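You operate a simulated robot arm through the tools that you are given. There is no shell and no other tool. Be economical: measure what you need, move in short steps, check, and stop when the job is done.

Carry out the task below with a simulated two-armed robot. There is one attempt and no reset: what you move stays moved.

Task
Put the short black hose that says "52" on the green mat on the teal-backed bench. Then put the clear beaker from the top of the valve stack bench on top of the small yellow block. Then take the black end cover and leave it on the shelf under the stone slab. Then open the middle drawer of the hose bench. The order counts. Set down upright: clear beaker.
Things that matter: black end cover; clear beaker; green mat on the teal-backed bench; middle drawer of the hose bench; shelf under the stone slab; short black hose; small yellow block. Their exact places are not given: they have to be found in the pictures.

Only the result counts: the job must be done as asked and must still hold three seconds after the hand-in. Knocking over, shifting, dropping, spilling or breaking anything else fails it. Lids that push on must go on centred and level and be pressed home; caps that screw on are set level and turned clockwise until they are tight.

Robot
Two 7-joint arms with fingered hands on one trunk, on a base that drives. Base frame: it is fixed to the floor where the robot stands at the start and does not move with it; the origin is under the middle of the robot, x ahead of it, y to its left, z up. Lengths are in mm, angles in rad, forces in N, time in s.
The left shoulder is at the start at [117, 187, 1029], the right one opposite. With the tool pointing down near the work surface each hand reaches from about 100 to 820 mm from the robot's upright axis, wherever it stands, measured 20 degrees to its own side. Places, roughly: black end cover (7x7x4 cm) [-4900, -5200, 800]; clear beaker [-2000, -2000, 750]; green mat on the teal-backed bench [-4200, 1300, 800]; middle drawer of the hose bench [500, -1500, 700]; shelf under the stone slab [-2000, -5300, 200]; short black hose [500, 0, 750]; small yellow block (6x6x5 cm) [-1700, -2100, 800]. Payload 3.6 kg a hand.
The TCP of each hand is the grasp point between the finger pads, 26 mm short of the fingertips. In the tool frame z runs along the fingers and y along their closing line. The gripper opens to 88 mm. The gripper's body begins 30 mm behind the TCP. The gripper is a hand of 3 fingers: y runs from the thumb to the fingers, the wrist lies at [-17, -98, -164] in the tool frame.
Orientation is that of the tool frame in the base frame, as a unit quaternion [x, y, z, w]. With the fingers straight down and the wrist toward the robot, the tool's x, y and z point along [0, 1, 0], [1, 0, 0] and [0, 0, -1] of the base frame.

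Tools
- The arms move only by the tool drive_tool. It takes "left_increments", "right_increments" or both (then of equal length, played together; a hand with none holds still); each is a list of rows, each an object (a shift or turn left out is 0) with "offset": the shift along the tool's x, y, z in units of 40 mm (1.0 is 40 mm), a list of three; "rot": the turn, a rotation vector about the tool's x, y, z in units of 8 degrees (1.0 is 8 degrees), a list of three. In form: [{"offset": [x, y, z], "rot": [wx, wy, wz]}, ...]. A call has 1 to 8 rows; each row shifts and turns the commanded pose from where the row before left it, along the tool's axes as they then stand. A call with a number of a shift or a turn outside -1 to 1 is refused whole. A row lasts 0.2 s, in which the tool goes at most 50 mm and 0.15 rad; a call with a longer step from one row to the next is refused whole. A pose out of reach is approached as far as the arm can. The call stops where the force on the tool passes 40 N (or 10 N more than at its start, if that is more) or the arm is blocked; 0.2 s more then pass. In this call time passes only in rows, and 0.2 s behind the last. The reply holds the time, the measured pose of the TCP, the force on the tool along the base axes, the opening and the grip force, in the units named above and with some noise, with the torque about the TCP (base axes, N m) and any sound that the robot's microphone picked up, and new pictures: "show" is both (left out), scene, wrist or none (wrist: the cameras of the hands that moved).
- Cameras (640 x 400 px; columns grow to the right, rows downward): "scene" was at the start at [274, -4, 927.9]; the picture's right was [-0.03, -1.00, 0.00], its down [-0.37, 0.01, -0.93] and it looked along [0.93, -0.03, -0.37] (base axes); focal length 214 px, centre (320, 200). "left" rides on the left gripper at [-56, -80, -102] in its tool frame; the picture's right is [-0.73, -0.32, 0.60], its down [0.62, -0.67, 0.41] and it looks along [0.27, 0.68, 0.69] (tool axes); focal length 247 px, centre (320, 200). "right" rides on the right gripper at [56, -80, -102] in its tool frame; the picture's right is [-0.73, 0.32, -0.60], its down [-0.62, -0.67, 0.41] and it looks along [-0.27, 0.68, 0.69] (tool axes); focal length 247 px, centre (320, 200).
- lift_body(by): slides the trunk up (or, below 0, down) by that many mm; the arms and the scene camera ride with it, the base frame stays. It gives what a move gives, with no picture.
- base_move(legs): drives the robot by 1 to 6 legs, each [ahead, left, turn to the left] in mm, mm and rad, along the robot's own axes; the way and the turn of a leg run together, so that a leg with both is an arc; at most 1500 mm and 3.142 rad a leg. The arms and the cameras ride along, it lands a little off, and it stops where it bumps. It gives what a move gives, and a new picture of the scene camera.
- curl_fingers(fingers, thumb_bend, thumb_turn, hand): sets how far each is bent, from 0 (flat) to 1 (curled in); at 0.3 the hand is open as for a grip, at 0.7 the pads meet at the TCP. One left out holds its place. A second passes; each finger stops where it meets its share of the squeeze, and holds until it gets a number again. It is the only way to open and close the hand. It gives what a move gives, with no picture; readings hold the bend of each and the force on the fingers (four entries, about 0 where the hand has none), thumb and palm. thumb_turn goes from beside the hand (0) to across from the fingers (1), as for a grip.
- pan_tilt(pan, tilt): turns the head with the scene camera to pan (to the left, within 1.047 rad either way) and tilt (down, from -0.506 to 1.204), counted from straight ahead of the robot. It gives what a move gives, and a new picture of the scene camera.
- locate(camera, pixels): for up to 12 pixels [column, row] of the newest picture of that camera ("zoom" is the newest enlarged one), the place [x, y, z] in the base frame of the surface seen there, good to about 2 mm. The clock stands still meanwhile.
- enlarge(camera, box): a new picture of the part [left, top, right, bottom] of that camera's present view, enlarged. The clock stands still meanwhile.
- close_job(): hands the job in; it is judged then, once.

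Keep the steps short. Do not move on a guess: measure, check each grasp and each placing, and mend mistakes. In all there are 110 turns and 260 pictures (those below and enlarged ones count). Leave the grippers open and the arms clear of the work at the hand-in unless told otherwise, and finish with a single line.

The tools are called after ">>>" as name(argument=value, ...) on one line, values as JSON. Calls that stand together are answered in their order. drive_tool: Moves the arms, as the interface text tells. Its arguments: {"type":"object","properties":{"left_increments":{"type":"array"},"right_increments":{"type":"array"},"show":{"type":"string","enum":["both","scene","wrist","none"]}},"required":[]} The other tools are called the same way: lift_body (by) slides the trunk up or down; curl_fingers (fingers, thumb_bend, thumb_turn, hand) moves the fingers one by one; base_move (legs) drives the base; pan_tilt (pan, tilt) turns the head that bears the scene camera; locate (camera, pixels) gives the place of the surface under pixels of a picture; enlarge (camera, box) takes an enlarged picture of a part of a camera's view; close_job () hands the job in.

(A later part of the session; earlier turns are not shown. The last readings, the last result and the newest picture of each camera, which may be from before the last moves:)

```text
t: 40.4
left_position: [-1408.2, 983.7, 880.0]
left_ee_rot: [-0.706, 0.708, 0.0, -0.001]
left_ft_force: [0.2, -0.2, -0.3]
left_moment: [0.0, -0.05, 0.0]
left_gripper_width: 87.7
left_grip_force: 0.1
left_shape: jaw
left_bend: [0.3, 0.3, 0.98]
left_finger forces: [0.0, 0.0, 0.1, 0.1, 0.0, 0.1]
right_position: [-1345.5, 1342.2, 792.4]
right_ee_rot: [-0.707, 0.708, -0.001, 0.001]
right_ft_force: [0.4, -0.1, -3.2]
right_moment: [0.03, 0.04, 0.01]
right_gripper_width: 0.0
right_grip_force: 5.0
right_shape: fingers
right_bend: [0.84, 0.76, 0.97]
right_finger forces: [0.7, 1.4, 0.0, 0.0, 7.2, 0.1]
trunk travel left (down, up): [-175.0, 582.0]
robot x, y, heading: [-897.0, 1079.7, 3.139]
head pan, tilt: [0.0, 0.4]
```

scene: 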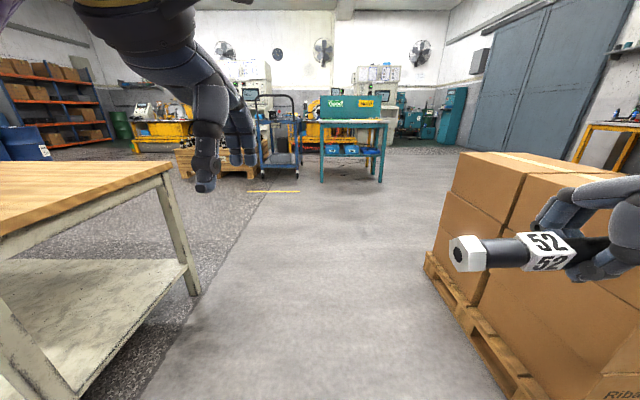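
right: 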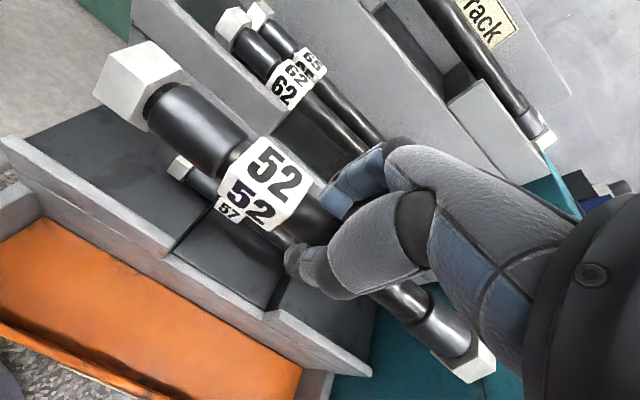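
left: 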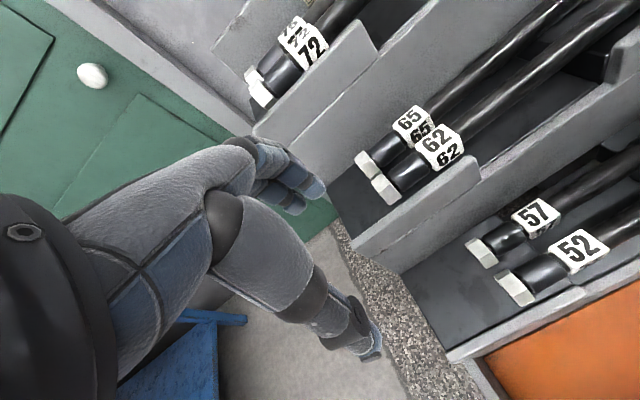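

Corridor is clear. I'll drive forward to x≈-3150.

>>> base_move(legs=[[1200, 0, 0], [1050, 150, 0]])

>>> enlarge(camera="scene", box=[200, 80, 640, 360])

```text
t: 51.5
left_position: [-3653.5, 830.3, 880.9]
left_ee_rot: [0.709, -0.705, 0.0, 0.0]
left_ft_force: [0.5, 0.9, -1.1]
left_moment: [0.03, 0.02, -0.02]
left_gripper_width: 87.8
left_grip_force: 0.2
left_shape: jaw
left_bend: [0.3, 0.3, 0.98]
left_finger forces: [0.1, 0.1, 0.1, 0.0, 0.1, 0.0]
right_position: [-3593.5, 1189.7, 794.0]
right_ee_rot: [0.71, -0.704, 0.0, 0.0]
right_ft_force: [0.0, -0.1, -3.2]
right_moment: [0.0, 0.02, 0.01]
right_gripper_width: 0.0
right_grip_force: 3.3
right_shape: fingers
right_bend: [0.85, 0.76, 0.97]
right_finger forces: [0.6, 1.1, 0.1, 0.0, 6.3, 0.0]
trunk travel left (down, up): [-175.0, 582.0]
robot x, y, heading: [-3147.8, 937.3, -3.139]
head pan, tilt: [0.0, 0.4]
```

scene: 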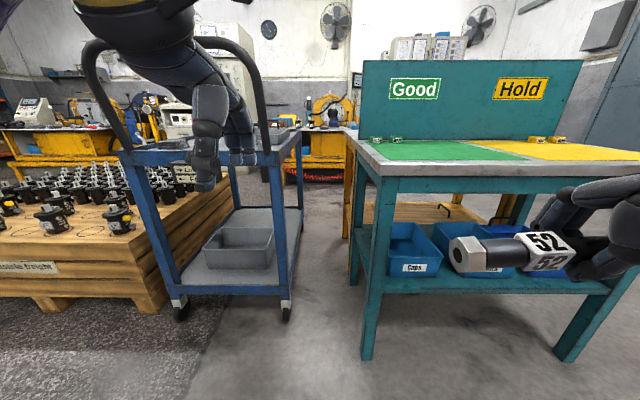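

```text
1.43 times, centred on (420, 220) of scene
```

zoom: 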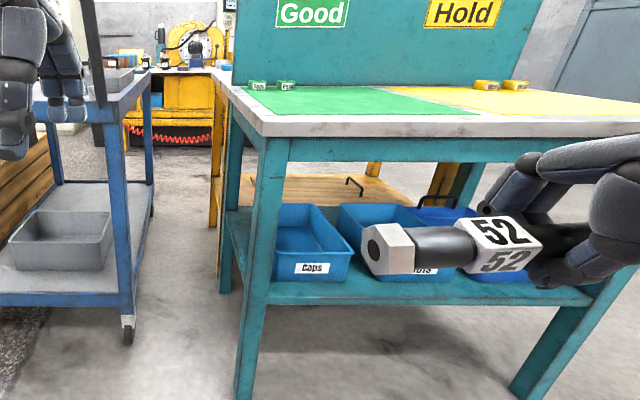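

>>> locate(camera="scene", pixels=[[375, 145], [400, 158], [520, 158], [470, 142], [440, 150], [480, 154], [395, 165], [360, 145], [400, 140], [372, 168], [284, 305], [268, 160]])

```text
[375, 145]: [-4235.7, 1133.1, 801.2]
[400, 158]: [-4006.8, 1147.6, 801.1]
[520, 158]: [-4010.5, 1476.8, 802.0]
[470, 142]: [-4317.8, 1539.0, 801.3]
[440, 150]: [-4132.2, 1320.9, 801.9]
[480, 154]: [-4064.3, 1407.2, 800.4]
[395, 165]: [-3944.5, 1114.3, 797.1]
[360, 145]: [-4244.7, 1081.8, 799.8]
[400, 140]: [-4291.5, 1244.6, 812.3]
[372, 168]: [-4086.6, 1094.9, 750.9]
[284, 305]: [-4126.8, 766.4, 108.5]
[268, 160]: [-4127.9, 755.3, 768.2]
```

The green mat spans x -4000 to -4320, y 1130 to 1500, at z≈801. I'll raise the trunk 120 mm, then drive in so the hand is near the mat's centre.

>>> lift_body(by=120)

>>> base_move(legs=[[200, -178, 0], [170, 0, 0]])

>>> pan_tilt(pan=-0.3, tilt=0.7)

```text
t: 53.0
left_position: [-3654.3, 830.8, 999.4]
left_ee_rot: [0.709, -0.705, 0.001, 0.0]
left_ft_force: [-1.1, 0.0, 0.0]
left_moment: [0.0, -0.01, 0.01]
left_gripper_width: 87.9
left_grip_force: 0.1
left_shape: jaw
left_bend: [0.3, 0.3, 0.98]
left_finger forces: [0.0, 0.0, 0.0, 0.0, 0.0, 0.0]
right_position: [-3593.5, 1190.8, 911.9]
right_ee_rot: [0.711, -0.704, 0.001, 0.0]
right_ft_force: [-0.1, -0.7, -3.1]
right_moment: [0.04, 0.0, 0.0]
right_gripper_width: 0.0
right_grip_force: 3.4
right_shape: fingers
right_bend: [0.85, 0.76, 0.97]
right_finger forces: [0.6, 1.0, 0.0, 0.0, 6.0, 0.0]
trunk travel left (down, up): [-295.0, 462.0]
robot x, y, heading: [-3146.1, 937.7, -3.134]
head pan, tilt: [0.0, 0.4]
```

```text
t: 56.0
left_position: [-4024.8, 1005.7, 998.8]
left_ee_rot: [0.709, -0.705, 0.001, 0.0]
left_ft_force: [0.5, -0.4, 0.0]
left_moment: [-0.02, -0.01, -0.01]
left_gripper_width: 87.6
left_grip_force: 0.0
left_shape: jaw
left_bend: [0.3, 0.3, 0.98]
left_finger forces: [0.0, 0.1, 0.0, 0.1, 0.0, 0.1]
right_position: [-3965.0, 1366.4, 911.0]
right_ee_rot: [0.711, -0.704, 0.001, -0.001]
right_ft_force: [0.2, -0.3, -2.6]
right_moment: [0.0, 0.02, 0.04]
right_gripper_width: 0.0
right_grip_force: 3.7
right_shape: fingers
right_bend: [0.85, 0.76, 0.97]
right_finger forces: [0.4, 0.9, 0.0, 0.1, 5.6, 0.1]
trunk travel left (down, up): [-295.0, 462.0]
robot x, y, heading: [-3515.1, 1114.3, -3.13]
head pan, tilt: [0.0, 0.4]
```

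scene: 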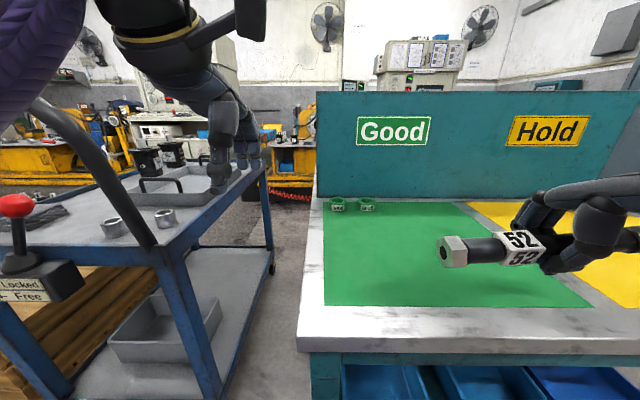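

```text
t: 56.8
left_position: [-4024.7, 1006.5, 999.8]
left_ee_rot: [0.71, -0.704, -0.001, -0.001]
left_ft_force: [0.2, -0.2, 0.6]
left_moment: [-0.01, 0.03, -0.03]
left_gripper_width: 87.9
left_grip_force: 0.1
left_shape: jaw
left_bend: [0.3, 0.3, 0.98]
left_finger forces: [0.0, 0.1, 0.0, 0.1, 0.1, 0.0]
right_position: [-3963.1, 1366.7, 912.8]
right_ee_rot: [0.711, -0.704, 0.001, -0.001]
right_ft_force: [0.5, 0.0, -3.2]
right_moment: [0.04, 0.02, 0.0]
right_gripper_width: 0.0
right_grip_force: 3.3
right_shape: fingers
right_bend: [0.85, 0.76, 0.97]
right_finger forces: [0.4, 0.9, 0.1, 0.0, 5.5, 0.0]
trunk travel left (down, up): [-295.0, 462.0]
robot x, y, heading: [-3518.0, 1115.3, -3.141]
head pan, tilt: [-0.3, 0.7]
```

scene: 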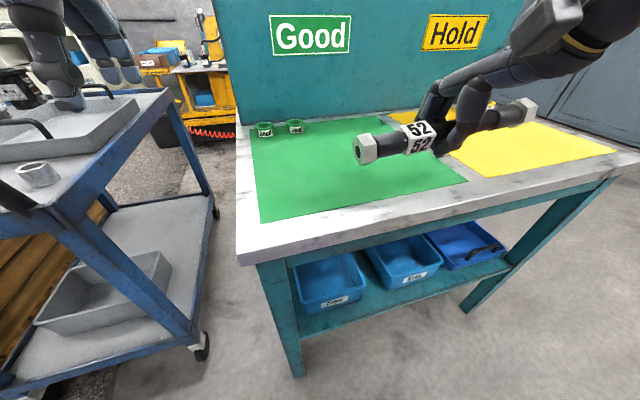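

The hose is over the bench front. I'll move it 150 mm forward and 50 mm towards the mat centre, then measure.

>>> drive_tool(right_increments=[{"offset": [0.4, 0.9, 0]}, {"offset": [0.4, 0.95, 0]}, {"offset": [0.4, 0.95, 0]}, {"offset": [0.1, 0.95, 0]}], show="both")

>>> enlarge(camera="scene", box=[220, 60, 560, 260])

```text
t: 57.8
left_position: [-4023.9, 1006.2, 1000.1]
left_ee_rot: [0.71, -0.705, 0.001, -0.001]
left_ft_force: [-0.9, -0.6, 0.7]
left_moment: [-0.04, 0.01, -0.01]
left_gripper_width: 87.9
left_grip_force: 0.0
left_shape: jaw
left_bend: [0.3, 0.3, 0.98]
left_finger forces: [0.1, 0.0, 0.0, 0.0, 0.0, 0.1]
right_position: [-4114.0, 1312.6, 911.7]
right_ee_rot: [0.711, -0.703, 0.001, -0.001]
right_ft_force: [0.0, -0.5, -3.3]
right_moment: [0.0, 0.0, 0.01]
right_gripper_width: 0.0
right_grip_force: 2.8
right_shape: fingers
right_bend: [0.85, 0.76, 0.97]
right_finger forces: [0.3, 0.6, 0.0, 0.1, 4.3, 0.0]
trunk travel left (down, up): [-295.0, 462.0]
robot x, y, heading: [-3511.1, 1113.5, -3.14]
head pan, tilt: [-0.3, 0.7]
```

scene: 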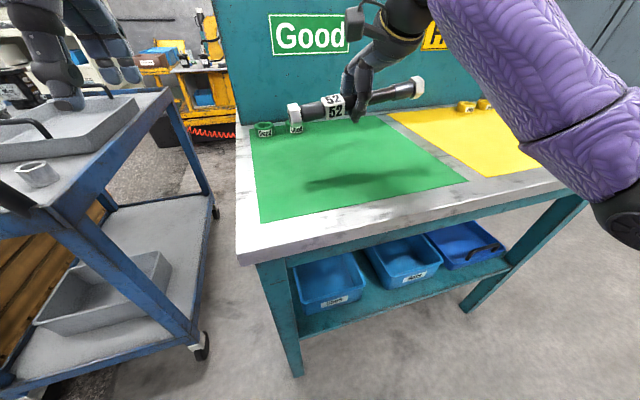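
right: 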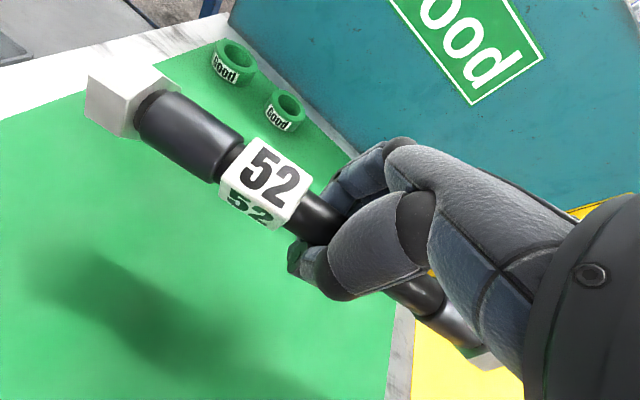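

```text
1.88 times, centred on (390, 160) of scene
```

zoom: 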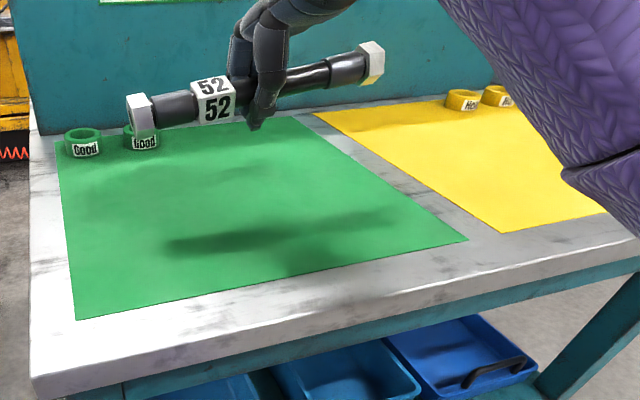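

>>> locate(camera="zoom", pixels=[[142, 118], [372, 62], [310, 75], [255, 125], [390, 180], [340, 130], [467, 238], [78, 318], [60, 160], [213, 105]])

```text
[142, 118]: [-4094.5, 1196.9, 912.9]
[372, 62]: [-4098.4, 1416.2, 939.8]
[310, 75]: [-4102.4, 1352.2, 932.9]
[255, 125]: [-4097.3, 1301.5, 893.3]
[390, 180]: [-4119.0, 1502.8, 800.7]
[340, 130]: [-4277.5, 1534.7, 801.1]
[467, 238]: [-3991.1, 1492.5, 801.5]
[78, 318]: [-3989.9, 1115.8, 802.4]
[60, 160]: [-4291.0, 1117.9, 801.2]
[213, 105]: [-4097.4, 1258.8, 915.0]
```

The hose (y 1195 to 1418, x≈-4105) is inside the mat's outline and tilted about 7°. I'll level it and lower 78 mm.

>>> drive_tool(right_increments=[{"rot": [0, 0.7, 0]}, {"offset": [0, 0, 0.65]}, {"offset": [0, 0, 0.65]}, {"offset": [0, 0, 0.65]}], show="wrist")

>>> enlarge(camera="scene", box=[220, 80, 500, 240])

```text
t: 58.8
left_position: [-4025.0, 1006.9, 999.9]
left_ee_rot: [0.709, -0.705, 0.0, 0.0]
left_ft_force: [-0.5, -0.3, -0.4]
left_moment: [0.02, 0.0, 0.01]
left_gripper_width: 87.5
left_grip_force: 0.0
left_shape: jaw
left_bend: [0.3, 0.3, 0.98]
left_finger forces: [0.0, 0.0, 0.0, 0.0, 0.0, 0.0]
right_position: [-4113.5, 1305.3, 835.0]
right_ee_rot: [0.71, -0.703, 0.035, 0.034]
right_ft_force: [-0.8, 0.2, -3.0]
right_moment: [0.01, -0.02, 0.01]
right_gripper_width: 0.0
right_grip_force: 2.2
right_shape: fingers
right_bend: [0.85, 0.76, 0.97]
right_finger forces: [0.2, 0.1, 0.1, 0.0, 3.7, 0.0]
trunk travel left (down, up): [-295.0, 462.0]
robot x, y, heading: [-3514.5, 1105.1, -3.135]
head pan, tilt: [-0.3, 0.7]
```

right: 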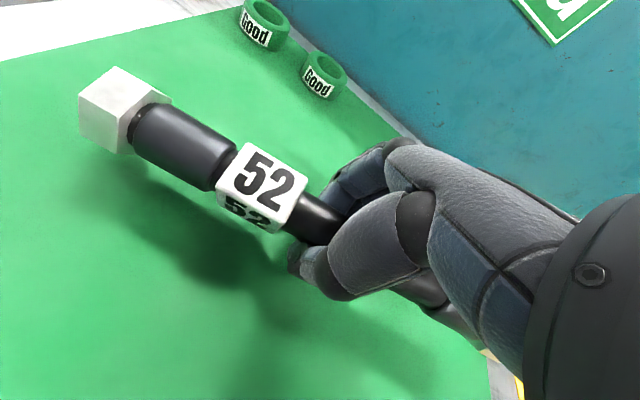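

```text
2.29 times, centred on (360, 160) of scene
```

zoom: 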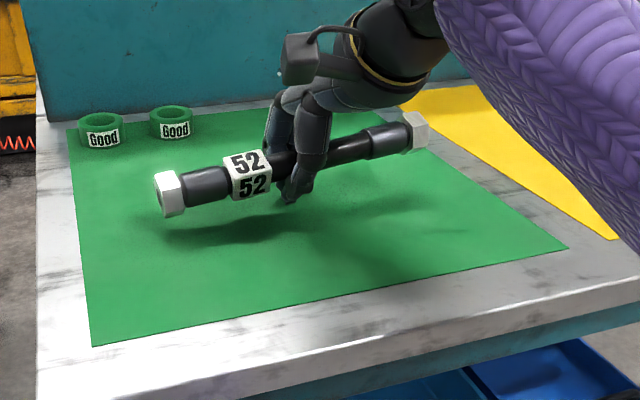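

>>> locate(camera="zoom", pixels=[[168, 195], [172, 212], [415, 133], [418, 148], [288, 200], [300, 215]])

```text
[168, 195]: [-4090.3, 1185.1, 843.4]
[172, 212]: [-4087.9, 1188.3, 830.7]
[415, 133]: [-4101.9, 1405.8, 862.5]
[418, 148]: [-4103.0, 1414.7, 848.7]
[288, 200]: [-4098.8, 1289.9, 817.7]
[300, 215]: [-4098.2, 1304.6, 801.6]
```

The fingertips are about 12 mm above the mat. I'll lower gently to contact and open in small steps.

>>> drive_tool(right_increments=[{"offset": [0, 0, 0.2], "rot": [0, 0.3, 0]}, {"offset": [0, 0, 0.1]}], show="none")

>>> curl_fingers(hand="right", fingers=0.72, thumb_bend=0.68)

>>> enlarge(camera="scene", box=[220, 80, 500, 240])

```text
t: 59.4
left_position: [-4023.1, 1005.3, 999.3]
left_ee_rot: [0.71, -0.704, 0.0, 0.0]
left_ft_force: [-1.5, 0.3, -0.7]
left_moment: [0.01, -0.03, 0.01]
left_gripper_width: 87.8
left_grip_force: 0.1
left_shape: jaw
left_bend: [0.3, 0.3, 0.98]
left_finger forces: [0.0, 0.0, 0.0, 0.0, 0.1, 0.1]
right_position: [-4112.5, 1302.7, 824.3]
right_ee_rot: [0.709, -0.702, 0.051, 0.05]
right_ft_force: [0.7, 0.7, 0.9]
right_moment: [0.0, -0.01, 0.01]
right_gripper_width: 0.0
right_grip_force: 2.4
right_shape: fingers
right_bend: [0.85, 0.76, 0.97]
right_finger forces: [0.1, 0.3, 0.0, 0.0, 3.7, 0.0]
trunk travel left (down, up): [-295.0, 462.0]
robot x, y, heading: [-3515.9, 1113.3, -3.136]
head pan, tilt: [-0.3, 0.7]
```

```text
t: 60.4
left_position: [-4022.2, 1004.2, 999.9]
left_ee_rot: [0.71, -0.705, 0.0, 0.0]
left_ft_force: [0.1, 0.0, 0.0]
left_moment: [-0.01, 0.02, 0.03]
left_gripper_width: 87.7
left_grip_force: 0.0
left_shape: jaw
left_bend: [0.3, 0.3, 0.98]
left_finger forces: [0.0, 0.1, 0.0, 0.1, 0.0, 0.0]
right_position: [-4112.8, 1302.8, 826.3]
right_ee_rot: [0.709, -0.701, 0.047, 0.052]
right_ft_force: [-6.3, 1.4, 19.8]
right_moment: [0.16, 0.13, 0.04]
right_gripper_width: 0.1
right_grip_force: 13.7
right_shape: fingers
right_bend: [0.72, 0.7, 0.97]
right_finger forces: [2.6, 13.7, 0.1, 0.0, 11.9, 0.0]
trunk travel left (down, up): [-295.0, 462.0]
robot x, y, heading: [-3513.1, 1109.3, -3.137]
head pan, tilt: [-0.3, 0.7]
```

```text
2.29 times, centred on (360, 160) of scene
```

zoom: 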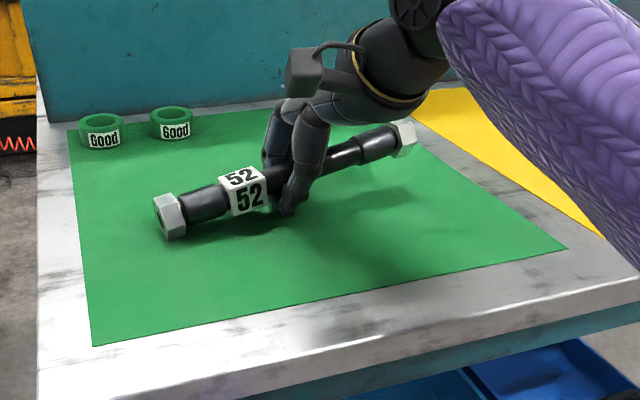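

Opening pressed the fingertips on the mat with 20 N, and the left nut is now resting. I'll raise slightly and keep opening.

>>> drive_tool(right_increments=[{"offset": [0, 0, -0.15]}], show="none")

>>> curl_fingers(hand="right", fingers=0.62, thumb_bend=0.62)

>>> enlarge(camera="scene", box=[220, 80, 500, 240])

```text
t: 60.8
left_position: [-4023.2, 1004.3, 1000.1]
left_ee_rot: [0.71, -0.704, 0.0, -0.001]
left_ft_force: [0.3, 0.2, -0.1]
left_moment: [0.0, 0.03, 0.0]
left_gripper_width: 87.7
left_grip_force: 0.1
left_shape: jaw
left_bend: [0.3, 0.3, 0.98]
left_finger forces: [0.1, 0.1, 0.0, 0.0, 0.1, 0.0]
right_position: [-4111.3, 1303.6, 826.5]
right_ee_rot: [0.709, -0.702, 0.053, 0.046]
right_ft_force: [-2.0, -0.7, 3.8]
right_moment: [0.04, 0.04, 0.0]
right_gripper_width: 1.3
right_grip_force: 5.5
right_shape: fingers
right_bend: [0.72, 0.68, 0.97]
right_finger forces: [2.2, 5.2, 0.1, 0.1, 3.9, 0.0]
trunk travel left (down, up): [-295.0, 462.0]
robot x, y, heading: [-3513.1, 1107.1, -3.136]
head pan, tilt: [-0.3, 0.7]
```

```text
t: 61.8
left_position: [-4022.5, 1004.4, 1000.0]
left_ee_rot: [0.71, -0.705, 0.001, 0.0]
left_ft_force: [0.1, 0.5, -0.1]
left_moment: [-0.02, -0.01, 0.0]
left_gripper_width: 87.8
left_grip_force: 0.0
left_shape: jaw
left_bend: [0.3, 0.3, 0.98]
left_finger forces: [0.1, 0.0, 0.0, 0.0, 0.1, 0.1]
right_position: [-4112.6, 1302.9, 829.2]
right_ee_rot: [0.709, -0.702, 0.05, 0.049]
right_ft_force: [2.5, 0.9, 3.6]
right_moment: [0.08, 0.02, -0.06]
right_gripper_width: 17.1
right_grip_force: 4.9
right_shape: fingers
right_bend: [0.64, 0.61, 0.98]
right_finger forces: [0.4, 7.9, 0.0, 0.1, 0.8, 0.1]
trunk travel left (down, up): [-295.0, 462.0]
robot x, y, heading: [-3513.7, 1111.9, -3.136]
head pan, tilt: [-0.3, 0.7]
```

```text
2.29 times, centred on (360, 160) of scene
```

zoom: 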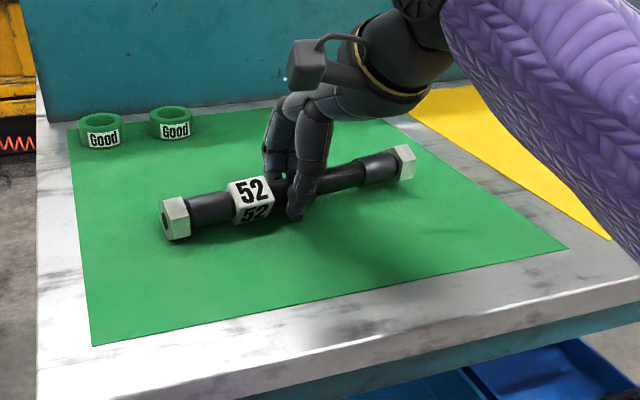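

The hose is nearly down. I'll open fully in two more steps and then retreat upward.

>>> curl_fingers(hand="right", fingers=0.52, thumb_bend=0.52)

>>> curl_fingers(hand="right", fingers=0.4, thumb_bend=0.38)

>>> drive_tool(right_increments=[{"offset": [0, 0, -0.5]}, {"offset": [0, 0, -1]}, {"offset": [0, 0, -1]}, {"offset": [0, 0, -0.5]}], show="both")

```text
t: 62.8
left_position: [-4022.9, 1004.8, 1000.6]
left_ee_rot: [0.71, -0.705, 0.0, 0.001]
left_ft_force: [-0.3, -0.3, 0.8]
left_moment: [0.01, -0.01, 0.01]
left_gripper_width: 87.7
left_grip_force: 0.1
left_shape: jaw
left_bend: [0.3, 0.3, 0.98]
left_finger forces: [0.0, 0.0, 0.0, 0.1, 0.0, 0.1]
right_position: [-4111.0, 1304.2, 831.9]
right_ee_rot: [0.709, -0.702, 0.049, 0.05]
right_ft_force: [0.3, 1.1, 10.2]
right_moment: [0.1, 0.23, 0.01]
right_gripper_width: 38.2
right_grip_force: 6.0
right_shape: fingers
right_bend: [0.53, 0.52, 0.98]
right_finger forces: [0.0, 11.6, 0.1, 0.0, 0.1, 0.0]
trunk travel left (down, up): [-295.0, 462.0]
robot x, y, heading: [-3513.1, 1108.3, -3.133]
head pan, tilt: [-0.3, 0.7]
```

```text
t: 63.8
left_position: [-4023.0, 1005.3, 999.5]
left_ee_rot: [0.709, -0.705, 0.001, 0.001]
left_ft_force: [0.1, -0.3, 1.2]
left_moment: [-0.01, 0.01, 0.03]
left_gripper_width: 87.7
left_grip_force: 0.0
left_shape: jaw
left_bend: [0.3, 0.3, 0.98]
left_finger forces: [0.1, 0.0, 0.0, 0.1, 0.0, 0.1]
right_position: [-4112.2, 1303.9, 830.2]
right_ee_rot: [0.709, -0.701, 0.049, 0.049]
right_ft_force: [2.5, -1.1, 5.4]
right_moment: [0.07, 0.23, -0.02]
right_gripper_width: 67.1
right_grip_force: 3.5
right_shape: fingers
right_bend: [0.41, 0.38, 0.98]
right_finger forces: [0.0, 6.7, 0.1, 0.0, 0.1, 0.0]
trunk travel left (down, up): [-295.0, 462.0]
robot x, y, heading: [-3515.4, 1111.4, -3.135]
head pan, tilt: [-0.3, 0.7]
```

```text
t: 64.8
left_position: [-4023.7, 1005.3, 999.5]
left_ee_rot: [0.709, -0.705, 0.0, 0.0]
left_ft_force: [1.0, 1.1, -0.5]
left_moment: [0.03, 0.03, 0.0]
left_gripper_width: 87.7
left_grip_force: 0.1
left_shape: jaw
left_bend: [0.3, 0.3, 0.98]
left_finger forces: [0.0, 0.0, 0.0, 0.0, 0.1, 0.0]
right_position: [-4113.4, 1321.5, 949.7]
right_ee_rot: [0.709, -0.702, 0.05, 0.048]
right_ft_force: [0.0, -0.9, 0.9]
right_moment: [-0.01, 0.02, 0.0]
right_gripper_width: 68.7
right_grip_force: 0.1
right_shape: fingers
right_bend: [0.4, 0.38, 0.98]
right_finger forces: [0.0, 0.0, 0.0, 0.0, 0.0, 0.0]
trunk travel left (down, up): [-295.0, 462.0]
robot x, y, heading: [-3516.5, 1110.9, -3.133]
head pan, tilt: [-0.3, 0.7]
```

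scene: 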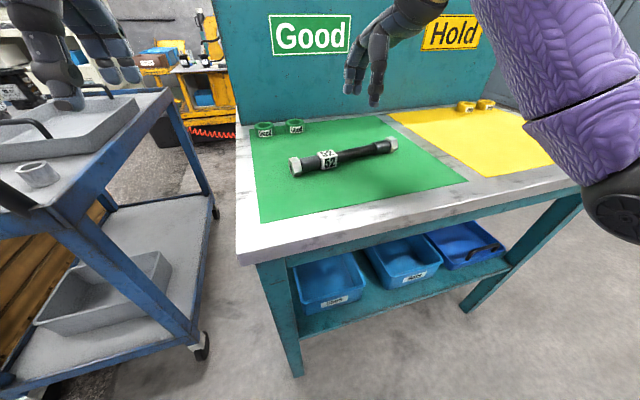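
right: 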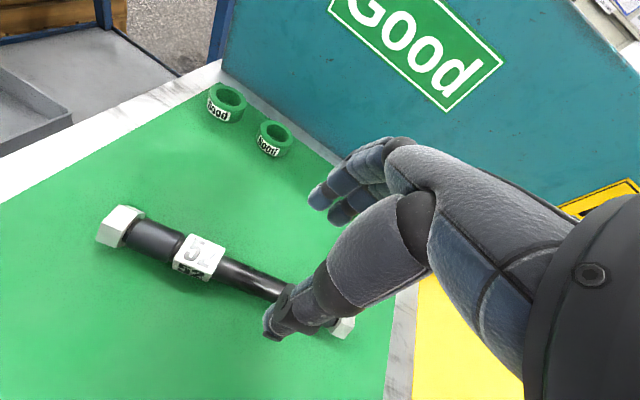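

The hose lies flat on the green mat. I'll straighten the hand, pull it back, back away, and turn to face -y.

>>> drive_tool(right_increments=[{"rot": [0, -1, 0]}, {"offset": [0, -1, 0]}, {"offset": [0, -1, 0]}, {"offset": [0, -1, 0]}], show="none")

>>> base_move(legs=[[-600, 0, 0], [0, 0, 1.57]])

>>> pan_tilt(pan=0.3, tilt=0.35)

```text
t: 65.8
left_position: [-4023.0, 1006.2, 999.0]
left_ee_rot: [0.709, -0.705, 0.0, 0.0]
left_ft_force: [0.5, 0.2, 0.6]
left_moment: [0.0, 0.02, -0.01]
left_gripper_width: 87.9
left_grip_force: 0.1
left_shape: jaw
left_bend: [0.3, 0.3, 0.98]
left_finger forces: [0.0, 0.1, 0.0, 0.1, 0.1, 0.1]
right_position: [-3991.8, 1322.9, 949.9]
right_ee_rot: [0.711, -0.703, 0.0, 0.001]
right_ft_force: [-0.5, -0.1, 0.5]
right_moment: [0.02, 0.01, 0.01]
right_gripper_width: 68.6
right_grip_force: 0.0
right_shape: fingers
right_bend: [0.4, 0.38, 0.98]
right_finger forces: [0.1, 0.0, 0.0, 0.1, 0.1, 0.1]
trunk travel left (down, up): [-295.0, 462.0]
robot x, y, heading: [-3514.1, 1109.8, -3.133]
head pan, tilt: [-0.3, 0.7]
```

```text
t: 73.0
left_position: [-2806.9, 610.8, 999.4]
left_ee_rot: [1.0, 0.004, 0.0, 0.0]
left_ft_force: [0.7, 0.1, -0.5]
left_moment: [0.01, 0.01, -0.01]
left_gripper_width: 87.9
left_grip_force: 0.1
left_shape: jaw
left_bend: [0.3, 0.3, 0.98]
left_finger forces: [0.0, 0.0, 0.0, 0.0, 0.0, 0.0]
right_position: [-3123.7, 639.8, 948.3]
right_ee_rot: [1.0, 0.005, -0.001, -0.001]
right_ft_force: [0.6, 0.2, -0.1]
right_moment: [0.01, -0.01, 0.04]
right_gripper_width: 68.7
right_grip_force: 0.0
right_shape: fingers
right_bend: [0.4, 0.38, 0.98]
right_finger forces: [0.0, 0.0, 0.0, 0.0, 0.1, 0.0]
trunk travel left (down, up): [-295.0, 462.0]
robot x, y, heading: [-2909.3, 1117.8, -1.561]
head pan, tilt: [-0.3, 0.7]
```

scene: 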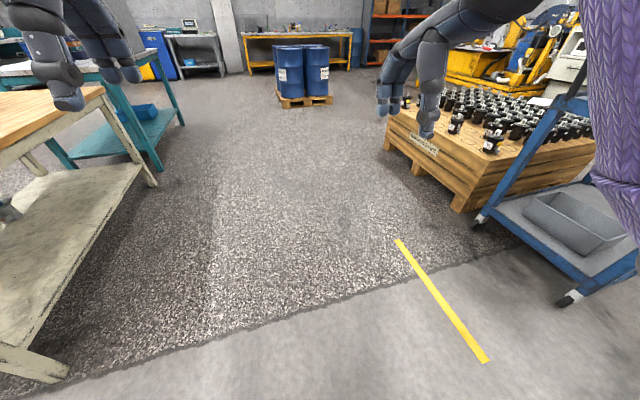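

```text
t: 74.0
left_position: [-2807.9, 610.8, 999.6]
left_ee_rot: [1.0, 0.004, 0.0, 0.001]
left_ft_force: [-1.0, -0.5, 1.0]
left_moment: [-0.03, -0.03, -0.01]
left_gripper_width: 87.6
left_grip_force: 0.0
left_shape: jaw
left_bend: [0.3, 0.3, 0.98]
left_finger forces: [0.0, 0.0, 0.1, 0.0, 0.0, 0.0]
right_position: [-3125.1, 639.7, 949.9]
right_ee_rot: [1.0, 0.006, 0.0, 0.0]
right_ft_force: [0.3, 0.1, 0.1]
right_moment: [0.02, -0.02, 0.01]
right_gripper_width: 68.3
right_grip_force: 0.0
right_shape: fingers
right_bend: [0.4, 0.38, 0.98]
right_finger forces: [0.0, 0.0, 0.0, 0.0, 0.1, 0.1]
trunk travel left (down, up): [-295.0, 462.0]
robot x, y, heading: [-2908.6, 1118.0, -1.556]
head pan, tilt: [0.3, 0.351]
```

scene: 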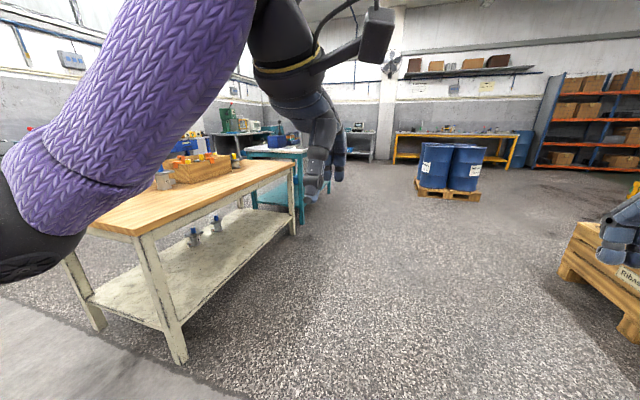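

>>> enlarge(camera="scene", box=[140, 90, 460, 270])

>>> locate(camera="scene", pixels=[[182, 360], [292, 232], [300, 220], [326, 190], [285, 165], [270, 150], [420, 190], [480, 195], [560, 275], [635, 338], [505, 160], [215, 158]])

```text
2.00 times, centred on (300, 180) of scene
```

zoom: 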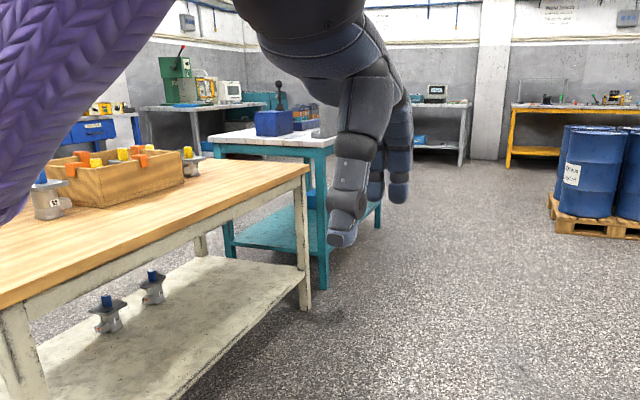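

```text
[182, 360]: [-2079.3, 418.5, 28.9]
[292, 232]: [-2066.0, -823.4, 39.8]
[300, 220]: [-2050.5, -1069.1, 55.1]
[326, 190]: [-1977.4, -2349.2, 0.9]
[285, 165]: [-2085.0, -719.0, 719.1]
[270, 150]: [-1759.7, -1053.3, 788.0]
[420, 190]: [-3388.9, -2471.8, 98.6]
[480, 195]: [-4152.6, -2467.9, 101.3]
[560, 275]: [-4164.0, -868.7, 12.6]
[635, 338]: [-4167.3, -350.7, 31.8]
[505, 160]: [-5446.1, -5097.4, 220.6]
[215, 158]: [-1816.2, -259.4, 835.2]
```

The aisle is clear. I'll drive 3 m along -y to beside the second teal bench and turn left to face it.

>>> base_move(legs=[[1500, 0, -0.015], [1450, 0, 0], [0, 0, 1.57]])

>>> pan_tilt(pan=0, tilt=0.45)

```text
t: 92.0
left_position: [-2398.1, -1723.9, 999.3]
left_ee_rot: [0.705, 0.709, 0.0, -0.001]
left_ft_force: [-0.6, -0.1, -0.2]
left_moment: [-0.02, -0.01, -0.01]
left_gripper_width: 87.8
left_grip_force: 0.0
left_shape: jaw
left_bend: [0.3, 0.3, 0.98]
left_finger forces: [0.1, 0.0, 0.0, 0.1, 0.0, 0.0]
right_position: [-2430.4, -2040.0, 949.9]
right_ee_rot: [0.704, 0.71, 0.0, 0.0]
right_ft_force: [-0.3, 0.4, 0.5]
right_moment: [-0.03, 0.04, 0.01]
right_gripper_width: 69.0
right_grip_force: 0.0
right_shape: fingers
right_bend: [0.4, 0.38, 0.98]
right_finger forces: [0.0, 0.1, 0.1, 0.0, 0.0, 0.1]
trunk travel left (down, up): [-295.0, 462.0]
robot x, y, heading: [-2902.6, -1832.0, 0.003]
head pan, tilt: [0.3, 0.351]
```

scene: 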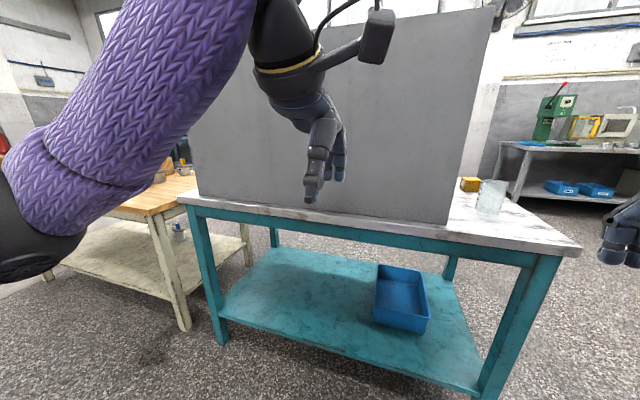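

```text
t: 92.8
left_position: [-2400.1, -1723.4, 1000.1]
left_ee_rot: [0.705, 0.709, 0.001, 0.0]
left_ft_force: [-0.3, -0.7, -0.7]
left_moment: [0.02, 0.0, 0.02]
left_gripper_width: 87.8
left_grip_force: 0.2
left_shape: jaw
left_bend: [0.3, 0.3, 0.98]
left_finger forces: [0.0, 0.0, 0.0, 0.0, 0.0, 0.1]
right_position: [-2429.9, -2040.8, 949.3]
right_ee_rot: [0.704, 0.71, 0.0, 0.001]
right_ft_force: [-0.4, -0.8, 1.1]
right_moment: [0.0, 0.02, 0.0]
right_gripper_width: 68.7
right_grip_force: 0.1
right_shape: fingers
right_bend: [0.4, 0.38, 0.98]
right_finger forces: [0.0, 0.0, 0.0, 0.0, 0.0, 0.0]
trunk travel left (down, up): [-295.0, 462.0]
robot x, y, heading: [-2907.0, -1832.2, 0.002]
head pan, tilt: [0.0, 0.45]
```

scene: 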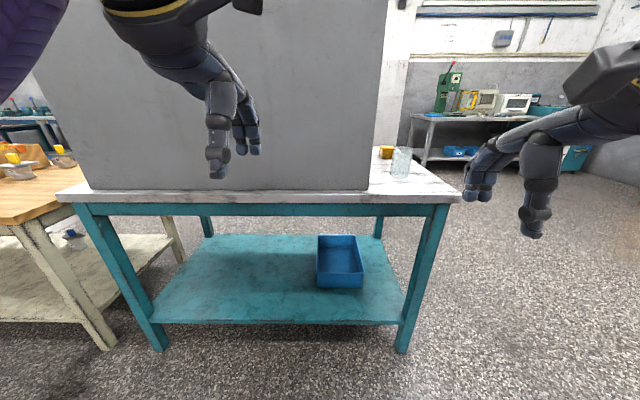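

The beaker is at (401,163) with the yellow block behind it, and both are beside the panel. I'll zoom in and measure.

>>> enlarge(camera="scene", box=[350, 130, 470, 210])

>>> locate(camera="zoom", pixels=[[272, 160], [272, 225], [240, 220], [300, 220], [192, 105], [185, 125], [245, 100], [290, 100], [100, 285], [320, 280], [575, 365], [110, 320]])

```text
5.00 times, centred on (410, 170) of scene
```

zoom: 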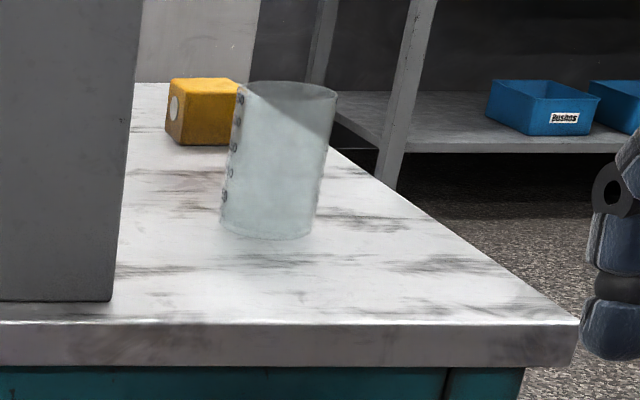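

```text
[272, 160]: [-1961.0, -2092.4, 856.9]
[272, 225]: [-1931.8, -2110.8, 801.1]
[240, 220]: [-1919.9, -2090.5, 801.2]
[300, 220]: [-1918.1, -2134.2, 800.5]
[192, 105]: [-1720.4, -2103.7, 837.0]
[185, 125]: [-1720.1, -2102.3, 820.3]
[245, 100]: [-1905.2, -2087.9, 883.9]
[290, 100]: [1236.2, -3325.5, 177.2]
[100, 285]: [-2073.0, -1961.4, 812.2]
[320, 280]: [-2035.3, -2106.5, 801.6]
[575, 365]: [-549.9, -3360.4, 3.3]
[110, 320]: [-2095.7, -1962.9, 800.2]
```

The beaker is about 66 mm wide and 90 mm tall at roughly (-1930,-2113), and the block's near face is at x≈-1720. I'll approach from the bench's right end facing +y so both are in reach.

>>> base_move(legs=[[150, -970, 0], [0, 0, 1.57]])

>>> pan_tilt(pan=-0.7, tilt=0.5)

```text
t: 101.7
left_position: [-2845.1, -2292.7, 999.8]
left_ee_rot: [0.008, 1.0, 0.0, 0.0]
left_ft_force: [0.5, -0.1, 0.1]
left_moment: [0.03, 0.02, -0.06]
left_gripper_width: 87.8
left_grip_force: 0.1
left_shape: jaw
left_bend: [0.3, 0.3, 0.98]
left_finger forces: [0.0, 0.0, 0.1, 0.0, 0.0, 0.0]
right_position: [-2528.2, -2329.2, 949.5]
right_ee_rot: [0.006, 1.0, 0.0, 0.001]
right_ft_force: [-0.1, -0.4, -0.3]
right_moment: [0.02, -0.01, -0.01]
right_gripper_width: 68.7
right_grip_force: 0.1
right_shape: fingers
right_bend: [0.4, 0.38, 0.98]
right_finger forces: [0.0, 0.1, 0.0, 0.0, 0.0, 0.0]
trunk travel left (down, up): [-295.0, 462.0]
robot x, y, heading: [-2752.3, -2800.7, 1.551]
head pan, tilt: [0.0, 0.45]
```

scene: 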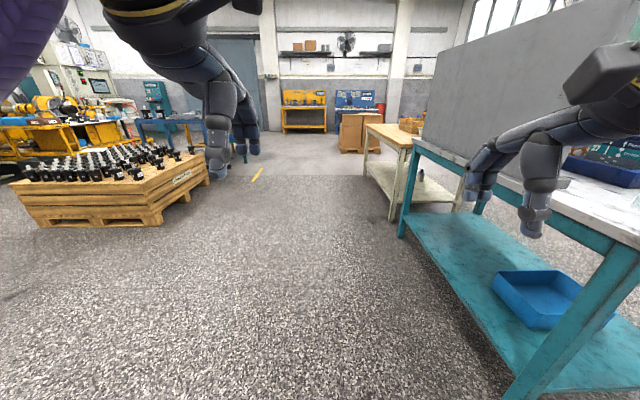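

```text
t: 102.8
left_position: [-2844.0, -2292.1, 999.8]
left_ee_rot: [0.007, 1.0, 0.0, -0.001]
left_ft_force: [0.0, 0.4, 0.3]
left_moment: [0.0, -0.02, 0.03]
left_gripper_width: 87.8
left_grip_force: 0.1
left_shape: jaw
left_bend: [0.3, 0.3, 0.98]
left_finger forces: [0.0, 0.0, 0.0, 0.1, 0.1, 0.1]
right_position: [-2528.1, -2330.1, 949.8]
right_ee_rot: [0.007, 1.0, 0.0, 0.0]
right_ft_force: [-0.2, 0.0, 0.9]
right_moment: [0.02, -0.01, -0.01]
right_gripper_width: 68.5
right_grip_force: 0.1
right_shape: fingers
right_bend: [0.4, 0.38, 0.98]
right_finger forces: [0.1, 0.0, 0.1, 0.1, 0.0, 0.0]
trunk travel left (down, up): [-295.0, 462.0]
robot x, y, heading: [-2748.6, -2803.5, 1.556]
head pan, tilt: [-0.7, 0.499]
```

scene: 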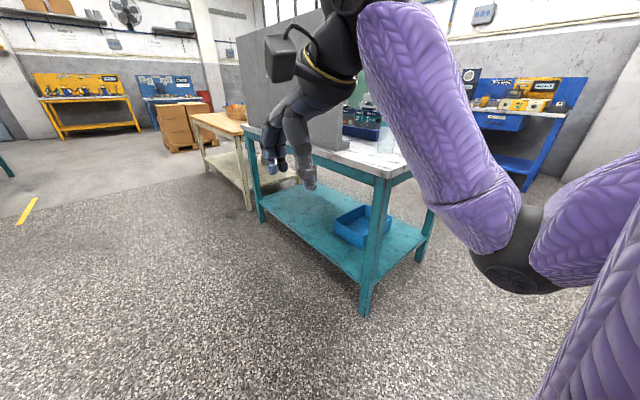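

>>> locate(camera="scene", pixels=[[365, 312], [420, 258], [260, 218], [388, 178], [525, 185], [480, 265]])

>>> base_move(legs=[[0, -900, 0.015]])

>>> pan_tilt(pan=0, tilt=0.5)

```text
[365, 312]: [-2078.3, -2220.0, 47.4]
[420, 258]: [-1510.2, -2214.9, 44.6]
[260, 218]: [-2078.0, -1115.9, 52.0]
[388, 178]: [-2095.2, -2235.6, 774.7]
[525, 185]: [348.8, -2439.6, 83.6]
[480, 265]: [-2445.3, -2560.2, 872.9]
```

```text
t: 107.5
left_position: [-1951.6, -2300.5, 999.0]
left_ee_rot: [0.002, 1.0, 0.0, 0.0]
left_ft_force: [0.5, 0.1, 0.2]
left_moment: [0.03, -0.02, 0.0]
left_gripper_width: 88.2
left_grip_force: 0.0
left_shape: jaw
left_bend: [0.3, 0.3, 0.98]
left_finger forces: [0.0, 0.0, 0.0, 0.0, 0.0, 0.1]
right_position: [-1636.0, -2334.8, 949.4]
right_ee_rot: [0.001, 1.0, 0.0, 0.0]
right_ft_force: [1.1, 0.1, 0.1]
right_moment: [0.0, -0.03, 0.01]
right_gripper_width: 68.7
right_grip_force: 0.1
right_shape: fingers
right_bend: [0.4, 0.38, 0.98]
right_finger forces: [0.1, 0.0, 0.1, 0.1, 0.0, 0.1]
trunk travel left (down, up): [-295.0, 462.0]
robot x, y, heading: [-1854.2, -2808.1, 1.569]
head pan, tilt: [-0.7, 0.499]
```

scene: 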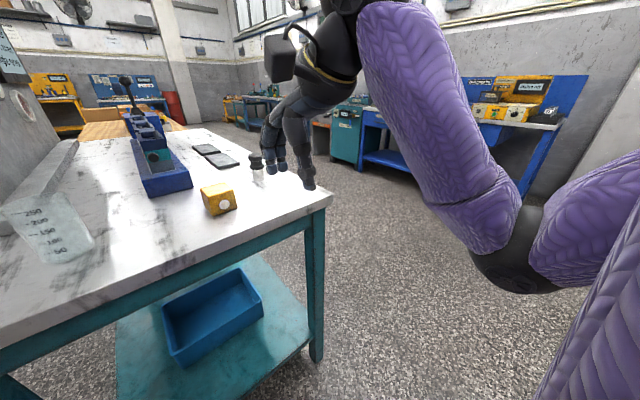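

```text
t: 108.6
left_position: [-1952.1, -2302.6, 999.6]
left_ee_rot: [0.002, 1.0, 0.0, 0.0]
left_ft_force: [0.8, -0.1, 0.9]
left_moment: [0.0, 0.01, 0.0]
left_gripper_width: 87.8
left_grip_force: 0.0
left_shape: jaw
left_bend: [0.3, 0.3, 0.98]
left_finger forces: [0.0, 0.0, 0.0, 0.1, 0.1, 0.0]
right_position: [-1636.3, -2334.9, 949.4]
right_ee_rot: [0.0, 1.0, 0.0, 0.001]
right_ft_force: [0.2, -0.7, -0.2]
right_moment: [-0.01, 0.02, -0.01]
right_gripper_width: 68.7
right_grip_force: 0.0
right_shape: fingers
right_bend: [0.4, 0.38, 0.98]
right_finger forces: [0.0, 0.0, 0.0, 0.0, 0.1, 0.0]
trunk travel left (down, up): [-295.0, 462.0]
robot x, y, heading: [-1853.7, -2812.2, 1.564]
head pan, tilt: [0.0, 0.499]
```

scene: 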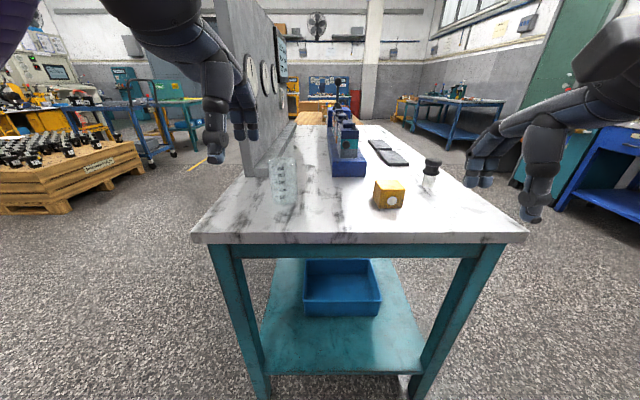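

Both are visible: the beaker at (284,182) and the block at (388,193). I'll zoom in for accurate measurements.

>>> enlarge(camera="scene", box=[240, 140, 450, 250])

>>> locate(camera="scene", pixels=[[272, 200], [284, 204], [295, 198], [284, 180], [284, 160], [272, 165], [297, 165], [376, 182], [404, 185], [388, 205], [432, 185], [268, 175]])

```text
3.05 times, centred on (345, 195) of scene
```

zoom: 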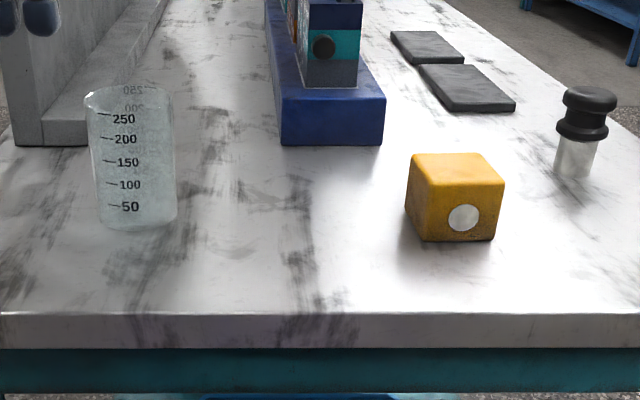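

```text
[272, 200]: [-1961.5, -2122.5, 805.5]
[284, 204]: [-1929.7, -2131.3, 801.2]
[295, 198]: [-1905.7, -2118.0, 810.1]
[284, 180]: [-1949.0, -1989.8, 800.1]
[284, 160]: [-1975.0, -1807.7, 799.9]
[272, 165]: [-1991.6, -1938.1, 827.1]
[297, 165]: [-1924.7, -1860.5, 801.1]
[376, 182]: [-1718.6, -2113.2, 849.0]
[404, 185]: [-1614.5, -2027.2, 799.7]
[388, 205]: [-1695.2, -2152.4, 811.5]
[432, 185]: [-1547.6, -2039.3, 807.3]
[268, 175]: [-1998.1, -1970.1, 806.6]
```

>>> locate(camera="zoom", pixels=[[416, 158], [480, 158], [500, 184], [411, 184], [455, 170], [415, 235], [490, 238], [495, 215], [590, 140], [575, 175]])

>>> base_move(legs=[[0, 240, 0.005], [80, 0, 0]])

```text
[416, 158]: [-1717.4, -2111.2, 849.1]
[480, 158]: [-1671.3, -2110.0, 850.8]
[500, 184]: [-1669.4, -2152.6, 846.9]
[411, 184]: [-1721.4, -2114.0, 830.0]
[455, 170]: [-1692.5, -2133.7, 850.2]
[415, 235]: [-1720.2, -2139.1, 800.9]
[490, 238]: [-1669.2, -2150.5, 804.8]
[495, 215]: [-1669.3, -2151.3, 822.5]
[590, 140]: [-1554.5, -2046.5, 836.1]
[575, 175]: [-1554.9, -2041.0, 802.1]
```

```text
t: 111.0
left_position: [-2196.4, -2220.6, 997.7]
left_ee_rot: [-0.001, 1.0, -0.001, -0.001]
left_ft_force: [0.3, -0.2, -0.6]
left_moment: [-0.01, 0.0, 0.02]
left_gripper_width: 87.8
left_grip_force: 0.2
left_shape: jaw
left_bend: [0.3, 0.3, 0.98]
left_finger forces: [0.0, 0.1, 0.1, 0.0, 0.0, 0.0]
right_position: [-1879.7, -2252.2, 948.9]
right_ee_rot: [-0.003, 1.0, -0.001, 0.0]
right_ft_force: [0.6, 0.5, -0.5]
right_moment: [-0.03, 0.02, 0.02]
right_gripper_width: 68.7
right_grip_force: 0.0
right_shape: fingers
right_bend: [0.4, 0.38, 0.98]
right_finger forces: [0.1, 0.0, 0.0, 0.1, 0.0, 0.1]
trunk travel left (down, up): [-295.0, 462.0]
robot x, y, heading: [-2091.6, -2729.4, 1.571]
head pan, tilt: [0.0, 0.499]
```

scene: 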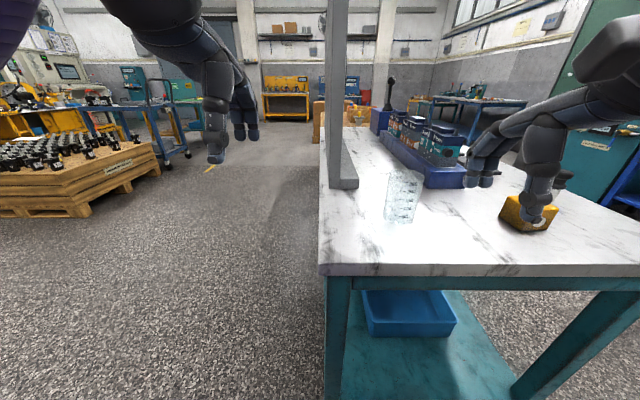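

>>> enlarge(camera="scene", box=[330, 140, 490, 250])

>>> locate(camera="zoom", pixels=[[285, 312], [225, 295], [335, 310], [240, 280], [262, 200], [300, 200], [320, 220], [232, 220], [300, 130], [262, 130]])

```text
3.64 times, centred on (410, 195) of scene
```

zoom: 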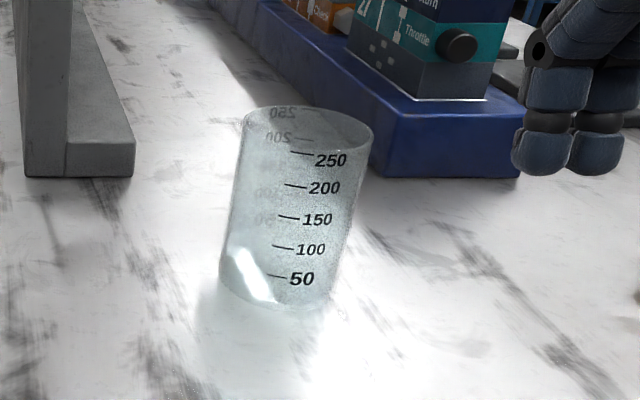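

```text
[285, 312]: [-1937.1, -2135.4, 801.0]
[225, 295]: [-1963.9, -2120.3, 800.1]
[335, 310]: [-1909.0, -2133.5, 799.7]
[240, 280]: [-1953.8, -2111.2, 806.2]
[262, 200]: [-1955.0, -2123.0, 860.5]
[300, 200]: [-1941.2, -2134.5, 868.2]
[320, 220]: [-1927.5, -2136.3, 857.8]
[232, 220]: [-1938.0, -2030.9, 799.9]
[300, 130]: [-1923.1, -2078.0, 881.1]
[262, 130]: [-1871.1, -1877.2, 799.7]
```

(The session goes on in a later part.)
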